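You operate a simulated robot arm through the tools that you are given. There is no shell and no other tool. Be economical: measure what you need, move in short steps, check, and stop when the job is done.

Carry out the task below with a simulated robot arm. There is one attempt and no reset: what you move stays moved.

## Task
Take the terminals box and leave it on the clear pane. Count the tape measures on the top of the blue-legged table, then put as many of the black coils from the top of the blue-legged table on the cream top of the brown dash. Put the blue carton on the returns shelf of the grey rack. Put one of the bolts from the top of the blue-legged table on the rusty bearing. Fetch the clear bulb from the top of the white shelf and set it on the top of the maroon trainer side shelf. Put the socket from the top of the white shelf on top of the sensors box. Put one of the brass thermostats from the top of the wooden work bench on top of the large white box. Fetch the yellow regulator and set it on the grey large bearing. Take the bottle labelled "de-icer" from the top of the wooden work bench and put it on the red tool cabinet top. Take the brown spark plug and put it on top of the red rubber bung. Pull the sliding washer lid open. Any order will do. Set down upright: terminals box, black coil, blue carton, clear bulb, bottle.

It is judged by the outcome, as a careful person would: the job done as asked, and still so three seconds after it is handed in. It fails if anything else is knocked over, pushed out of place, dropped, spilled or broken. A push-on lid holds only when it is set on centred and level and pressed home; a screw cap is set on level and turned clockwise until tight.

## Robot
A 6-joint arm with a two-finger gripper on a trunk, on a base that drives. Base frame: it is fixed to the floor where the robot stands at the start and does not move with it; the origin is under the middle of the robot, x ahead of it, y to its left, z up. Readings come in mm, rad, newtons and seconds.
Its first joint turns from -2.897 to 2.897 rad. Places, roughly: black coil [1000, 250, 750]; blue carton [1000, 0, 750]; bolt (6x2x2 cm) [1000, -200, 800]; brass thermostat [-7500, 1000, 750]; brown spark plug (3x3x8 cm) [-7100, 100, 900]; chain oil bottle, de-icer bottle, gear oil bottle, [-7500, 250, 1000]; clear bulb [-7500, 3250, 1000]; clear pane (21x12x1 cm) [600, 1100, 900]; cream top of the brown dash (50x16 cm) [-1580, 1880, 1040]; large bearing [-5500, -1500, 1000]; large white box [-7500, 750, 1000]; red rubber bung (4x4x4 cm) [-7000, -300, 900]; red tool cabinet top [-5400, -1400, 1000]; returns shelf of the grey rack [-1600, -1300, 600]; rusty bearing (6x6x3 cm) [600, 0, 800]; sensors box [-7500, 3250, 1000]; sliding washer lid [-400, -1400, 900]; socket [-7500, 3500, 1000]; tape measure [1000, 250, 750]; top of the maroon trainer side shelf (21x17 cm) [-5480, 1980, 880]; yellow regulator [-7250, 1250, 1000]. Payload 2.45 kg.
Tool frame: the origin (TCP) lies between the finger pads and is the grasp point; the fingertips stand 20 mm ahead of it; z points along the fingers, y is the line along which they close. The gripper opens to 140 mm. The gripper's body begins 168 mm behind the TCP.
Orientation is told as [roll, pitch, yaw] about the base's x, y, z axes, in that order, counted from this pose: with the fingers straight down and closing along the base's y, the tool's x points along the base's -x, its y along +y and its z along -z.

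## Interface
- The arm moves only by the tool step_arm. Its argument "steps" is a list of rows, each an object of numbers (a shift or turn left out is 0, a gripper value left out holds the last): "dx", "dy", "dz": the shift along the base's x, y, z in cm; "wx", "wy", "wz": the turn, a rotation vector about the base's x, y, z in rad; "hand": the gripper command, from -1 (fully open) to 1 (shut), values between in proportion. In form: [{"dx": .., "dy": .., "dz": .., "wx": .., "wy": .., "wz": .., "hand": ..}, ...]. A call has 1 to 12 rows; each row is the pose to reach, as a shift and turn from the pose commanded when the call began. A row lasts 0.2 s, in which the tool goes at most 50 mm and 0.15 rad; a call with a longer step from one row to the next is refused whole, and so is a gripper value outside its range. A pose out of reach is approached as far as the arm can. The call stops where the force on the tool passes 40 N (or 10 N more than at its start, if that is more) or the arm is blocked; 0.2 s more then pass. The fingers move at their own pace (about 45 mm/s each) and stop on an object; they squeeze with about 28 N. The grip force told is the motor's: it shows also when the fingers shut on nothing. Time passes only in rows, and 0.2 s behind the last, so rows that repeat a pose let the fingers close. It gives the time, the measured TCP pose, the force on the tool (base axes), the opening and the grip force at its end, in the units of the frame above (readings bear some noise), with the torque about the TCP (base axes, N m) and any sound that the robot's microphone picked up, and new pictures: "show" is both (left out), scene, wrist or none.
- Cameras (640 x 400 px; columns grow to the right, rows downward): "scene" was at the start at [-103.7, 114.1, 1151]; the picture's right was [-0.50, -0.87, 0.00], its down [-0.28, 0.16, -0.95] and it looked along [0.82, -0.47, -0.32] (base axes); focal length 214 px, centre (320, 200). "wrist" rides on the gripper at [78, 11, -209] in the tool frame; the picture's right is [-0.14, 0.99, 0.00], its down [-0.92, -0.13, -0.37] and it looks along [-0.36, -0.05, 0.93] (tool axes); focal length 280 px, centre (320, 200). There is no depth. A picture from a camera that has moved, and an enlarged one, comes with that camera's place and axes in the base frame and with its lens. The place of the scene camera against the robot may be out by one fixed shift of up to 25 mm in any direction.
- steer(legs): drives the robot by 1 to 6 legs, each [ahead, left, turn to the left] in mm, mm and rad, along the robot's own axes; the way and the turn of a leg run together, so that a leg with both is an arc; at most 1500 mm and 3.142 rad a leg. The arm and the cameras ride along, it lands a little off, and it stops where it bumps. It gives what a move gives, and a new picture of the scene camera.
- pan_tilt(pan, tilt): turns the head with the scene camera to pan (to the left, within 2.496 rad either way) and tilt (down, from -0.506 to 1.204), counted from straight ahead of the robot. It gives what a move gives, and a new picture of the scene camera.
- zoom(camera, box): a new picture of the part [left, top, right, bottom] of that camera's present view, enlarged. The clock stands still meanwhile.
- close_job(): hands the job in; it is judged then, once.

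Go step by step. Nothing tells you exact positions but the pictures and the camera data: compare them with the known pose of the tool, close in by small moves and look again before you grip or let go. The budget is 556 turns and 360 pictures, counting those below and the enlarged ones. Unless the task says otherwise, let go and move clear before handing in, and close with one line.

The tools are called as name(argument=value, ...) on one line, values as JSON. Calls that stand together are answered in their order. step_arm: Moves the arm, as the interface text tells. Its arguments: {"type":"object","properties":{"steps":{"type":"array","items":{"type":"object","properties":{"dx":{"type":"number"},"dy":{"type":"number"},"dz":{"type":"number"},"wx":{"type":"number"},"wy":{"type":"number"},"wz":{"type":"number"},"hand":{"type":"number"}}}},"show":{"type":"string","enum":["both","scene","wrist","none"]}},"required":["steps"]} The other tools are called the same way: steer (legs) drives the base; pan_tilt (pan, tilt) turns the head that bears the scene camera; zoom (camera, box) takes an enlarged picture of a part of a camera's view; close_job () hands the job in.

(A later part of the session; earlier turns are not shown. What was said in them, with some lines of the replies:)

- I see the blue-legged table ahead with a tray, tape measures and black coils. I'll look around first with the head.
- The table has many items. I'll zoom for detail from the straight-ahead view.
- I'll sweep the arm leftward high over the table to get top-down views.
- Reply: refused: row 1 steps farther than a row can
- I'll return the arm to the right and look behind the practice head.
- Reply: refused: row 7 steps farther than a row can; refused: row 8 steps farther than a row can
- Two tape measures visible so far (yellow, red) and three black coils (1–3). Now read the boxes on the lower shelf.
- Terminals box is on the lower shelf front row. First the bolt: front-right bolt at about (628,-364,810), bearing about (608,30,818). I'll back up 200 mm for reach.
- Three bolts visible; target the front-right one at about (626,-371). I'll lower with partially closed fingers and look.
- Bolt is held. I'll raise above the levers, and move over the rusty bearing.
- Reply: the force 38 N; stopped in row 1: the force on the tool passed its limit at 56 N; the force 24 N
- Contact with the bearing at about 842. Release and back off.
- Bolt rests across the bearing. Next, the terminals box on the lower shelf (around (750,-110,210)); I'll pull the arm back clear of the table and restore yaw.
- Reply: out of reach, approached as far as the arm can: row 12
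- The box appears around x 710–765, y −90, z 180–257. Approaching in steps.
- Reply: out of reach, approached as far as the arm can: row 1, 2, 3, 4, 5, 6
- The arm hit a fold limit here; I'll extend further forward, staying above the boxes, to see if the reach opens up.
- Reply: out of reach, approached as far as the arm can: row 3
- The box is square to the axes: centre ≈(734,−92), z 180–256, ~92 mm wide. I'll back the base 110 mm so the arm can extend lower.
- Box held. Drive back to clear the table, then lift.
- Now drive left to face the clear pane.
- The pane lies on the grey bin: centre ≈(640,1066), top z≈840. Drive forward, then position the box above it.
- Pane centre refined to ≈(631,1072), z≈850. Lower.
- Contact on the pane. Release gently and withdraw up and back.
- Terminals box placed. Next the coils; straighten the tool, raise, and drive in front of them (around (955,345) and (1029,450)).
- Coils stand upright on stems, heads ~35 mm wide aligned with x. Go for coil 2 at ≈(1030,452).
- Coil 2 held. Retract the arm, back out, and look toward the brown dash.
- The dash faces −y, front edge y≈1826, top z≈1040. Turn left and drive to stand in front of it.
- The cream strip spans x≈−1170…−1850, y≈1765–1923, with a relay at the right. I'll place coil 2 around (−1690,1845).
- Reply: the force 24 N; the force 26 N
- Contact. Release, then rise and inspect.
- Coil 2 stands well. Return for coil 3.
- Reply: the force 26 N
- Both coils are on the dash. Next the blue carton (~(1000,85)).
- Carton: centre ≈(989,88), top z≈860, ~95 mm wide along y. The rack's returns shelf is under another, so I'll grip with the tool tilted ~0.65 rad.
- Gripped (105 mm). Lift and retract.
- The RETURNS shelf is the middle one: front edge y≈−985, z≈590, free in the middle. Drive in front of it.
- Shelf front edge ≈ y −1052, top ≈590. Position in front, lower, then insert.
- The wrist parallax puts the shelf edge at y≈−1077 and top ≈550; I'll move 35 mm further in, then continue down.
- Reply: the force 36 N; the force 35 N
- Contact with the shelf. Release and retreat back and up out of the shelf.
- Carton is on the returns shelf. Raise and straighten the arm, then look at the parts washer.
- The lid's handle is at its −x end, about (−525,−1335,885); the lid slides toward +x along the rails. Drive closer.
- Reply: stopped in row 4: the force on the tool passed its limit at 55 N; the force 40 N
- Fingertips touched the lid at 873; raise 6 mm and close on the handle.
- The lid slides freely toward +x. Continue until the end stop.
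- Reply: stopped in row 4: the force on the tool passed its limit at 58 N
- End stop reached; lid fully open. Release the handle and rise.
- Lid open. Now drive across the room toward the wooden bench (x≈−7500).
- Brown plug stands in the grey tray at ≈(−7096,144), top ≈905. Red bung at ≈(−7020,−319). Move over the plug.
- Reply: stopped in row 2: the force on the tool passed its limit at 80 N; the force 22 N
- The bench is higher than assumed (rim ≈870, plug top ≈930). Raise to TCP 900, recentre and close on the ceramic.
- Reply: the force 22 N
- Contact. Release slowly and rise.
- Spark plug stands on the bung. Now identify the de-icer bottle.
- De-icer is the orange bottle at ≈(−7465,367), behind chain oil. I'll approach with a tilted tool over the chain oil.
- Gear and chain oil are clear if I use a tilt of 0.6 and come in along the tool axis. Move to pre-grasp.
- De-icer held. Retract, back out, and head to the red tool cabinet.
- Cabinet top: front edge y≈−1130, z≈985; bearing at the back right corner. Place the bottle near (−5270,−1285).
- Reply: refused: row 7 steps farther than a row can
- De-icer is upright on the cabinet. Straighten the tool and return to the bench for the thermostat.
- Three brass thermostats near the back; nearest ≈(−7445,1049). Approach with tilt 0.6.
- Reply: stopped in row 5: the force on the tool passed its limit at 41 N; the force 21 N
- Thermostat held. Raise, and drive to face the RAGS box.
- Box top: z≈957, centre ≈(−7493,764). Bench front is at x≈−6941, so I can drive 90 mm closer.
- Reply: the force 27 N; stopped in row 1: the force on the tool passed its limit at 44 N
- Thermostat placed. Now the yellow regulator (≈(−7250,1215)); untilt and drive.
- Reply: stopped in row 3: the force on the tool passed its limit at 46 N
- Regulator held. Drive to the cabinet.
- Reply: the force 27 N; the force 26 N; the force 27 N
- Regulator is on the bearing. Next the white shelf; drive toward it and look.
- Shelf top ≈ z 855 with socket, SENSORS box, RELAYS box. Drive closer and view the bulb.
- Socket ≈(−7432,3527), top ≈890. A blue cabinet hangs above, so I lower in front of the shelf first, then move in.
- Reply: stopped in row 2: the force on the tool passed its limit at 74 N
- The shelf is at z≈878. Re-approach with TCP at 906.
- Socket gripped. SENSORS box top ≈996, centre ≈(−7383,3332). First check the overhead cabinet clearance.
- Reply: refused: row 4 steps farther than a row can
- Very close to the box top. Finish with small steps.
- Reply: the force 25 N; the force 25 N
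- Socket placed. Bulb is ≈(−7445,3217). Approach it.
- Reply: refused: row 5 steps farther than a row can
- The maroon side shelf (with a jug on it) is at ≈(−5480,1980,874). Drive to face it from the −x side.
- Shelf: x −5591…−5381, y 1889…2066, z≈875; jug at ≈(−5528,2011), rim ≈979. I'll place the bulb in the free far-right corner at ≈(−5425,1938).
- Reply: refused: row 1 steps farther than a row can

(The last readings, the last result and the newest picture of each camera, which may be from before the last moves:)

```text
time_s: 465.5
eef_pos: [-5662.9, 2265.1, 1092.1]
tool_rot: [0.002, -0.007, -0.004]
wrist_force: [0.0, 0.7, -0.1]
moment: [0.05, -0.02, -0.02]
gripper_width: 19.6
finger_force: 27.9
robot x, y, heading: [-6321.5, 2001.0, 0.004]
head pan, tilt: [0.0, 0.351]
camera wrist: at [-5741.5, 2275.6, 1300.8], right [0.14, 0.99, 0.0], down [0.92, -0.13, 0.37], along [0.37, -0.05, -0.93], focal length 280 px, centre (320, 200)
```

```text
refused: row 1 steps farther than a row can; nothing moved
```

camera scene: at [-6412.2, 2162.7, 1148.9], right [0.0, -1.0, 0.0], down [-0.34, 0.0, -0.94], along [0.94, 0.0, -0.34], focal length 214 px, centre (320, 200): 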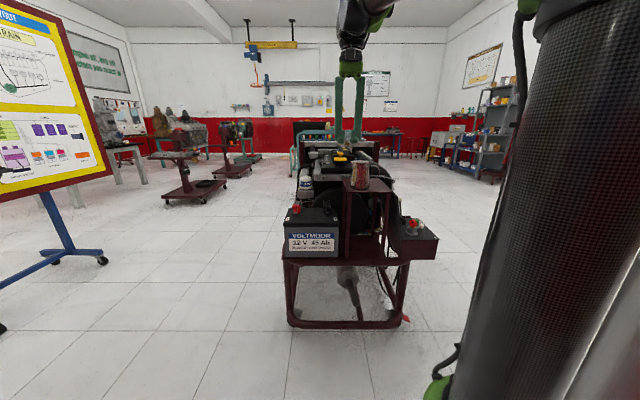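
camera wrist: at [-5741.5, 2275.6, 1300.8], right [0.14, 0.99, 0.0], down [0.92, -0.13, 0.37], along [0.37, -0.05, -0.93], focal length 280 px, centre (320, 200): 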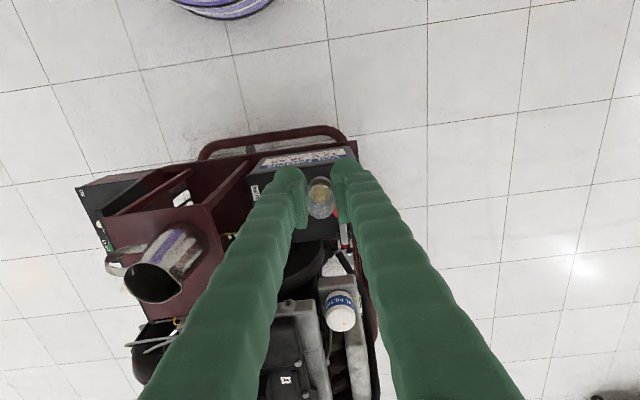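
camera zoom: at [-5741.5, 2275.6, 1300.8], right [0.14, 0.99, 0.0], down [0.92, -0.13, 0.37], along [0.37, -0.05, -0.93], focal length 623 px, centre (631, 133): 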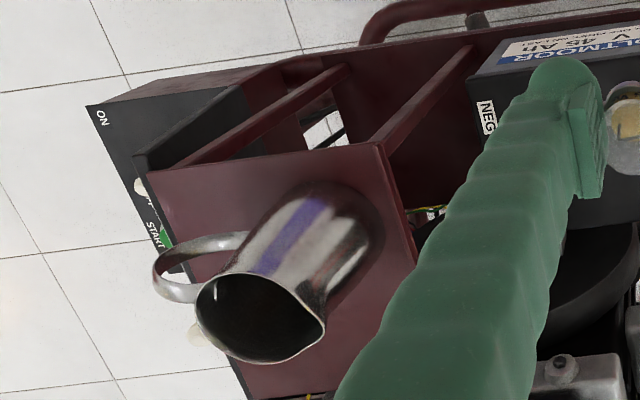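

step_arm(steps=[{"dx": 2.8, "dy": -3.9}, {"dx": 5.6, "dy": -7.8}, {"dx": 8.6, "dy": -11.7}, {"dx": 11.6, "dy": -15.6}, {"dx": 14.6, "dy": -19.5}, {"dx": 17.6, "dy": -23.4}, {"dx": 20.6, "dy": -27.3}, {"dx": 23.5, "dy": -31.2}, {"dx": 23.7, "dy": -32.7}], show="both")

zoom(camera="scene", box=[310, 110, 450, 210])

```text
time_s: 467.5
eef_pos: [-5426.0, 1939.1, 1090.5]
tool_rot: [0.002, -0.008, -0.004]
wrist_force: [-1.4, -0.3, 0.2]
moment: [-0.03, -0.05, -0.03]
gripper_width: 19.5
finger_force: 28.3
robot x, y, heading: [-6320.8, 1999.1, 0.006]
head pan, tilt: [0.0, 0.351]
camera scene: at [-6412.3, 2162.7, 1148.9], right [0.0, -1.0, 0.0], down [-0.34, 0.0, -0.94], along [0.94, 0.0, -0.34], focal length 214 px, centre (320, 200)
camera wrist: at [-5504.8, 1949.1, 1300.1], right [0.14, 0.99, 0.0], down [0.92, -0.13, 0.37], along [0.37, -0.05, -0.93], focal length 280 px, centre (320, 200)
```

scene: 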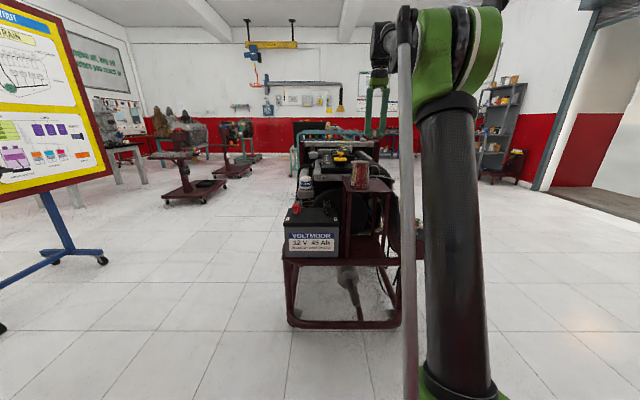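
wrist: 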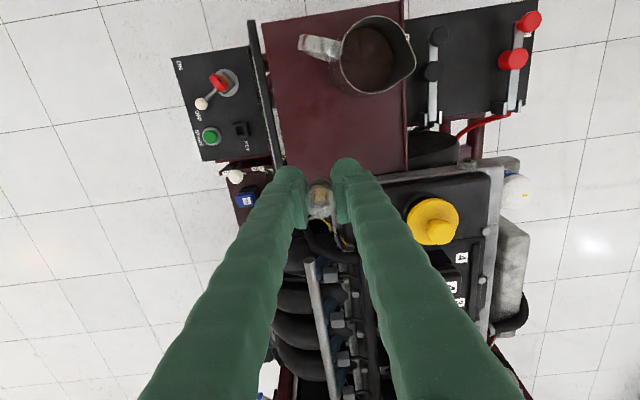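

```text
4.00 times, centred on (380, 160) of scene
camera zoom: at [-6412.3, 2162.7, 1148.9], right [0.0, -1.0, 0.0], down [-0.34, 0.0, -0.94], along [0.94, 0.0, -0.34], focal length 858 px, centre (80, 360)
```

zoom: 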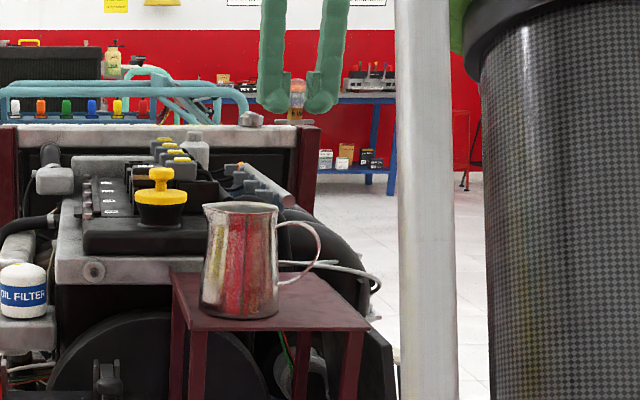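

step_arm(steps=[{"dz": -4.5}, {"dz": -9}, {"dz": -12.5}, {"dz": -15.5}], show="wrist")

zoom(camera="scene", box=[330, 130, 430, 200])

```text
time_s: 468.5
eef_pos: [-5425.8, 1937.7, 937.7]
tool_rot: [0.001, -0.008, -0.005]
wrist_force: [0.4, 0.4, -0.3]
moment: [-0.01, 0.01, 0.0]
gripper_width: 19.3
finger_force: 27.8
robot x, y, heading: [-6321.1, 1999.3, -0.003]
head pan, tilt: [0.0, 0.351]
camera wrist: at [-5505.2, 1948.7, 1145.4], right [0.14, 0.99, 0.0], down [0.92, -0.13, 0.37], along [0.37, -0.05, -0.93], focal length 280 px, centre (320, 200)
```

wrist: 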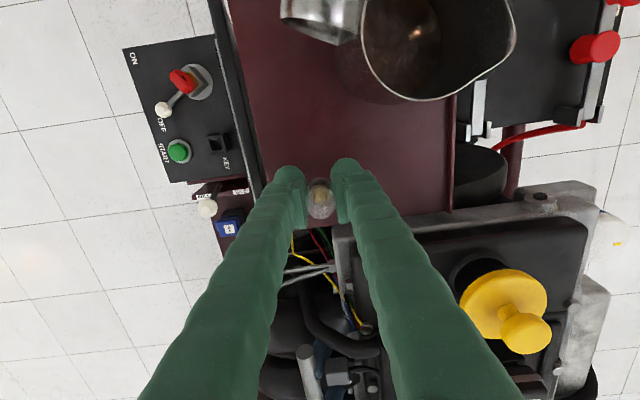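

```text
5.71 times, centred on (380, 165) of scene
camera zoom: at [-6412.2, 2162.6, 1148.9], right [0.0, -1.0, 0.0], down [-0.34, 0.0, -0.94], along [0.94, 0.0, -0.34], focal length 1226 px, centre (-23, 400)
```

zoom: 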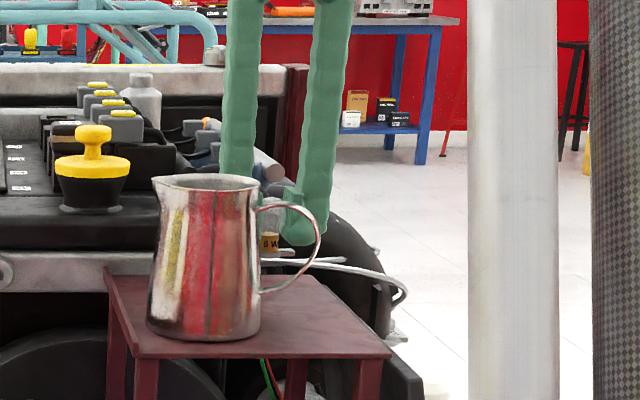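

step_arm(steps=[{"dz": -1.2}, {"dz": -2.2}], show="none")

step_arm(steps=[{"dz": -0.2}], show="none")

step_arm(steps=[{"dz": -0.2}], show="none")

step_arm(steps=[{"dz": -0.15}], show="none")

```text
time_s: 469.1
eef_pos: [-5425.3, 1937.6, 916.8]
tool_rot: [0.001, -0.007, -0.003]
wrist_force: [-0.2, -0.3, 0.1]
moment: [0.0, -0.01, -0.01]
gripper_width: 19.8
finger_force: 27.9
robot x, y, heading: [-6321.0, 2001.2, -0.001]
head pan, tilt: [0.0, 0.351]
```

```text
time_s: 469.5
eef_pos: [-5425.1, 1937.4, 912.5]
tool_rot: [0.003, -0.007, -0.004]
wrist_force: [0.1, 0.6, 0.1]
moment: [-0.06, 0.01, 0.0]
gripper_width: 19.7
finger_force: 28.0
robot x, y, heading: [-6319.9, 1999.4, 0.002]
head pan, tilt: [0.0, 0.351]
```

```text
time_s: 469.9
eef_pos: [-5426.2, 1938.6, 910.6]
tool_rot: [0.001, -0.008, -0.003]
wrist_force: [-0.2, -0.3, -0.9]
moment: [-0.01, 0.02, -0.02]
gripper_width: 19.5
finger_force: 28.0
robot x, y, heading: [-6318.0, 2003.7, -0.001]
head pan, tilt: [0.0, 0.351]
```

```text
time_s: 470.3
eef_pos: [-5425.8, 1937.6, 908.7]
tool_rot: [0.003, -0.007, -0.003]
wrist_force: [-0.8, 0.1, -0.2]
moment: [0.0, -0.01, -0.01]
gripper_width: 19.6
finger_force: 27.6
robot x, y, heading: [-6320.7, 2001.2, -0.001]
head pan, tilt: [0.0, 0.351]
```

step_arm(steps=[{"dz": -0.15}], show="none")

step_arm(steps=[{"dz": -0.15}], show="none")

zoom(camera="scene", box=[340, 140, 410, 190])

```text
time_s: 470.7
eef_pos: [-5427.3, 1938.3, 906.7]
tool_rot: [0.001, -0.009, -0.004]
wrist_force: [0.4, 0.5, 0.3]
moment: [-0.01, -0.03, -0.02]
gripper_width: 19.3
finger_force: 28.2
robot x, y, heading: [-6319.8, 2000.8, 0.001]
head pan, tilt: [0.0, 0.351]
```

```text
time_s: 471.1
eef_pos: [-5425.2, 1938.6, 907.0]
tool_rot: [0.001, -0.007, -0.003]
wrist_force: [2.4, 0.1, 6.0]
moment: [0.01, -0.07, -0.02]
gripper_width: 19.4
finger_force: 28.4
robot x, y, heading: [-6320.2, 2000.1, -0.002]
head pan, tilt: [0.0, 0.351]
```

```text
8.00 times, centred on (375, 165) of scene
camera zoom: at [-6412.3, 2162.6, 1148.9], right [0.0, -1.0, 0.0], down [-0.34, 0.0, -0.94], along [0.94, 0.0, -0.34], focal length 1716 px, centre (-120, 480)
```

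zoom: 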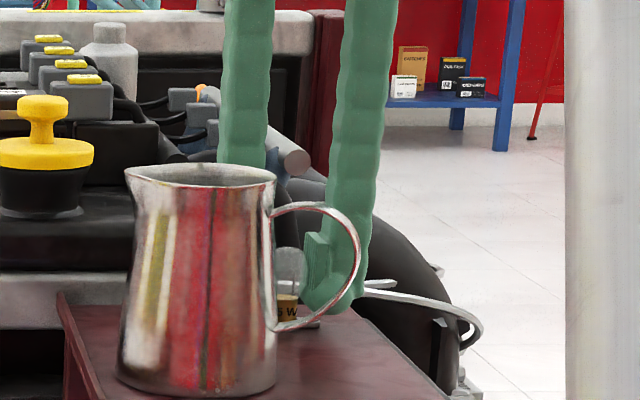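

step_arm(steps=[{"dz": -0.1}], show="none")

step_arm(steps=[{"dz": 0.05, "hand": 0.62}, {"dz": 0.05, "hand": 0.5}, {"dz": 0.05, "hand": 0.45}, {"dz": 3}, {"dz": 7}, {"dz": 11.5}, {"dz": 16}, {"dz": 20}], show="wrist")

zoom(camera="scene", box=[340, 140, 410, 190])

```text
time_s: 471.5
eef_pos: [-5427.0, 1936.9, 906.9]
tool_rot: [0.002, -0.008, -0.004]
wrist_force: [5.0, -0.6, 21.1]
moment: [0.02, -0.27, -0.05]
gripper_width: 19.6
finger_force: 27.7
robot x, y, heading: [-6320.5, 2000.6, 0.002]
head pan, tilt: [0.0, 0.351]
```

```text
time_s: 473.3
eef_pos: [-5425.0, 1937.2, 1104.9]
tool_rot: [0.001, -0.005, -0.003]
wrist_force: [0.7, 0.3, 0.1]
moment: [-0.01, -0.01, -0.05]
gripper_width: 38.5
finger_force: 0.0
robot x, y, heading: [-6319.5, 2000.5, -0.001]
head pan, tilt: [0.0, 0.351]
camera wrist: at [-5505.3, 1949.3, 1314.2], right [0.14, 0.99, 0.0], down [0.92, -0.13, 0.37], along [0.37, -0.05, -0.93], focal length 280 px, centre (320, 200)
```

wrist: 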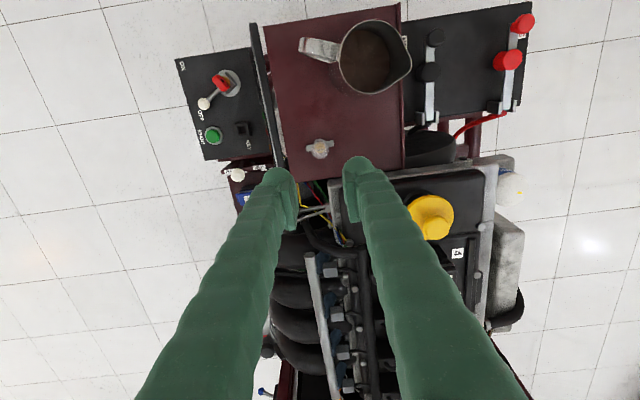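

```text
8.00 times, centred on (375, 165) of scene
camera zoom: at [-6412.2, 2162.6, 1148.9], right [0.0, -1.0, 0.0], down [-0.34, 0.0, -0.94], along [0.94, 0.0, -0.34], focal length 1716 px, centre (-120, 480)
```

zoom: 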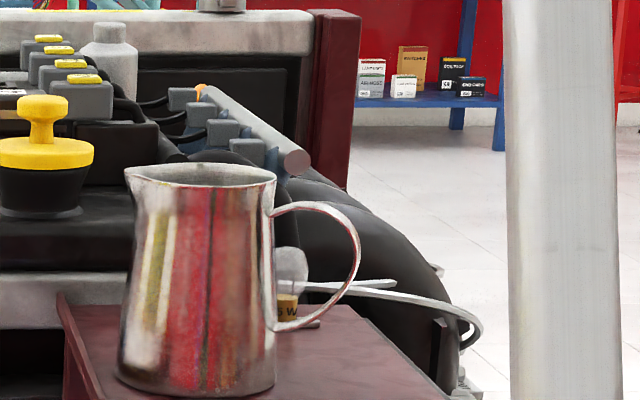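

Bulb stands upright on the side shelf. Everything is placed; back off to be clear, then hand in.

steer(legs=[[-350, 0, 0]])

zoom(camera="scene", box=[290, 130, 430, 220])

```text
time_s: 475.6
eef_pos: [-5774.0, 1935.4, 1105.4]
tool_rot: [0.001, -0.008, -0.005]
wrist_force: [0.0, 0.5, 0.1]
moment: [0.0, 0.0, 0.01]
gripper_width: 38.5
finger_force: 0.1
robot x, y, heading: [-6670.3, 2001.6, -0.003]
head pan, tilt: [0.0, 0.351]
camera scene: at [-6760.5, 2162.7, 1148.9], right [0.0, -1.0, 0.0], down [-0.34, 0.0, -0.94], along [0.94, 0.0, -0.34], focal length 214 px, centre (320, 200)
```

scene: 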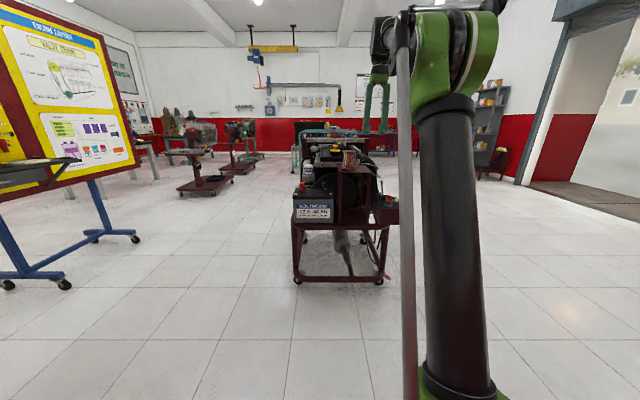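

```text
4.44 times, centred on (360, 175) of scene
camera zoom: at [-6760.5, 2162.7, 1148.9], right [0.0, -1.0, 0.0], down [-0.34, 0.0, -0.94], along [0.94, 0.0, -0.34], focal length 953 px, centre (142, 311)
```

zoom: 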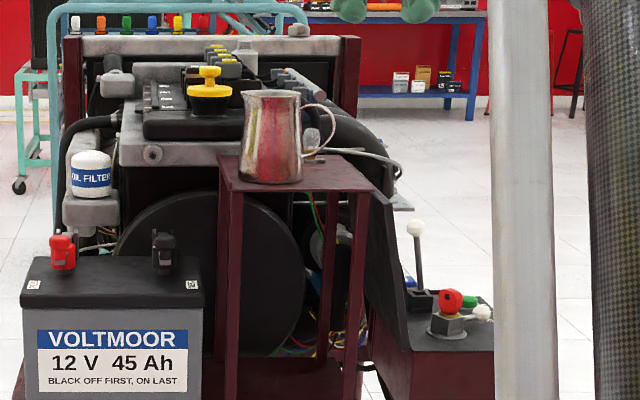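

The bulb and jug are standing, and the arm is clear, so I'm handing in.

close_job()

```text
The job is handed in.
```

I did all eleven tasks and handed the job in. I counted two tape measures, so two black coils went onto the dash. Along the way the fingers hit the spark plug tray, the regulator trays and the white shelf, at peaks of 46 to 80 N; later pictures showed nothing visibly out of place.
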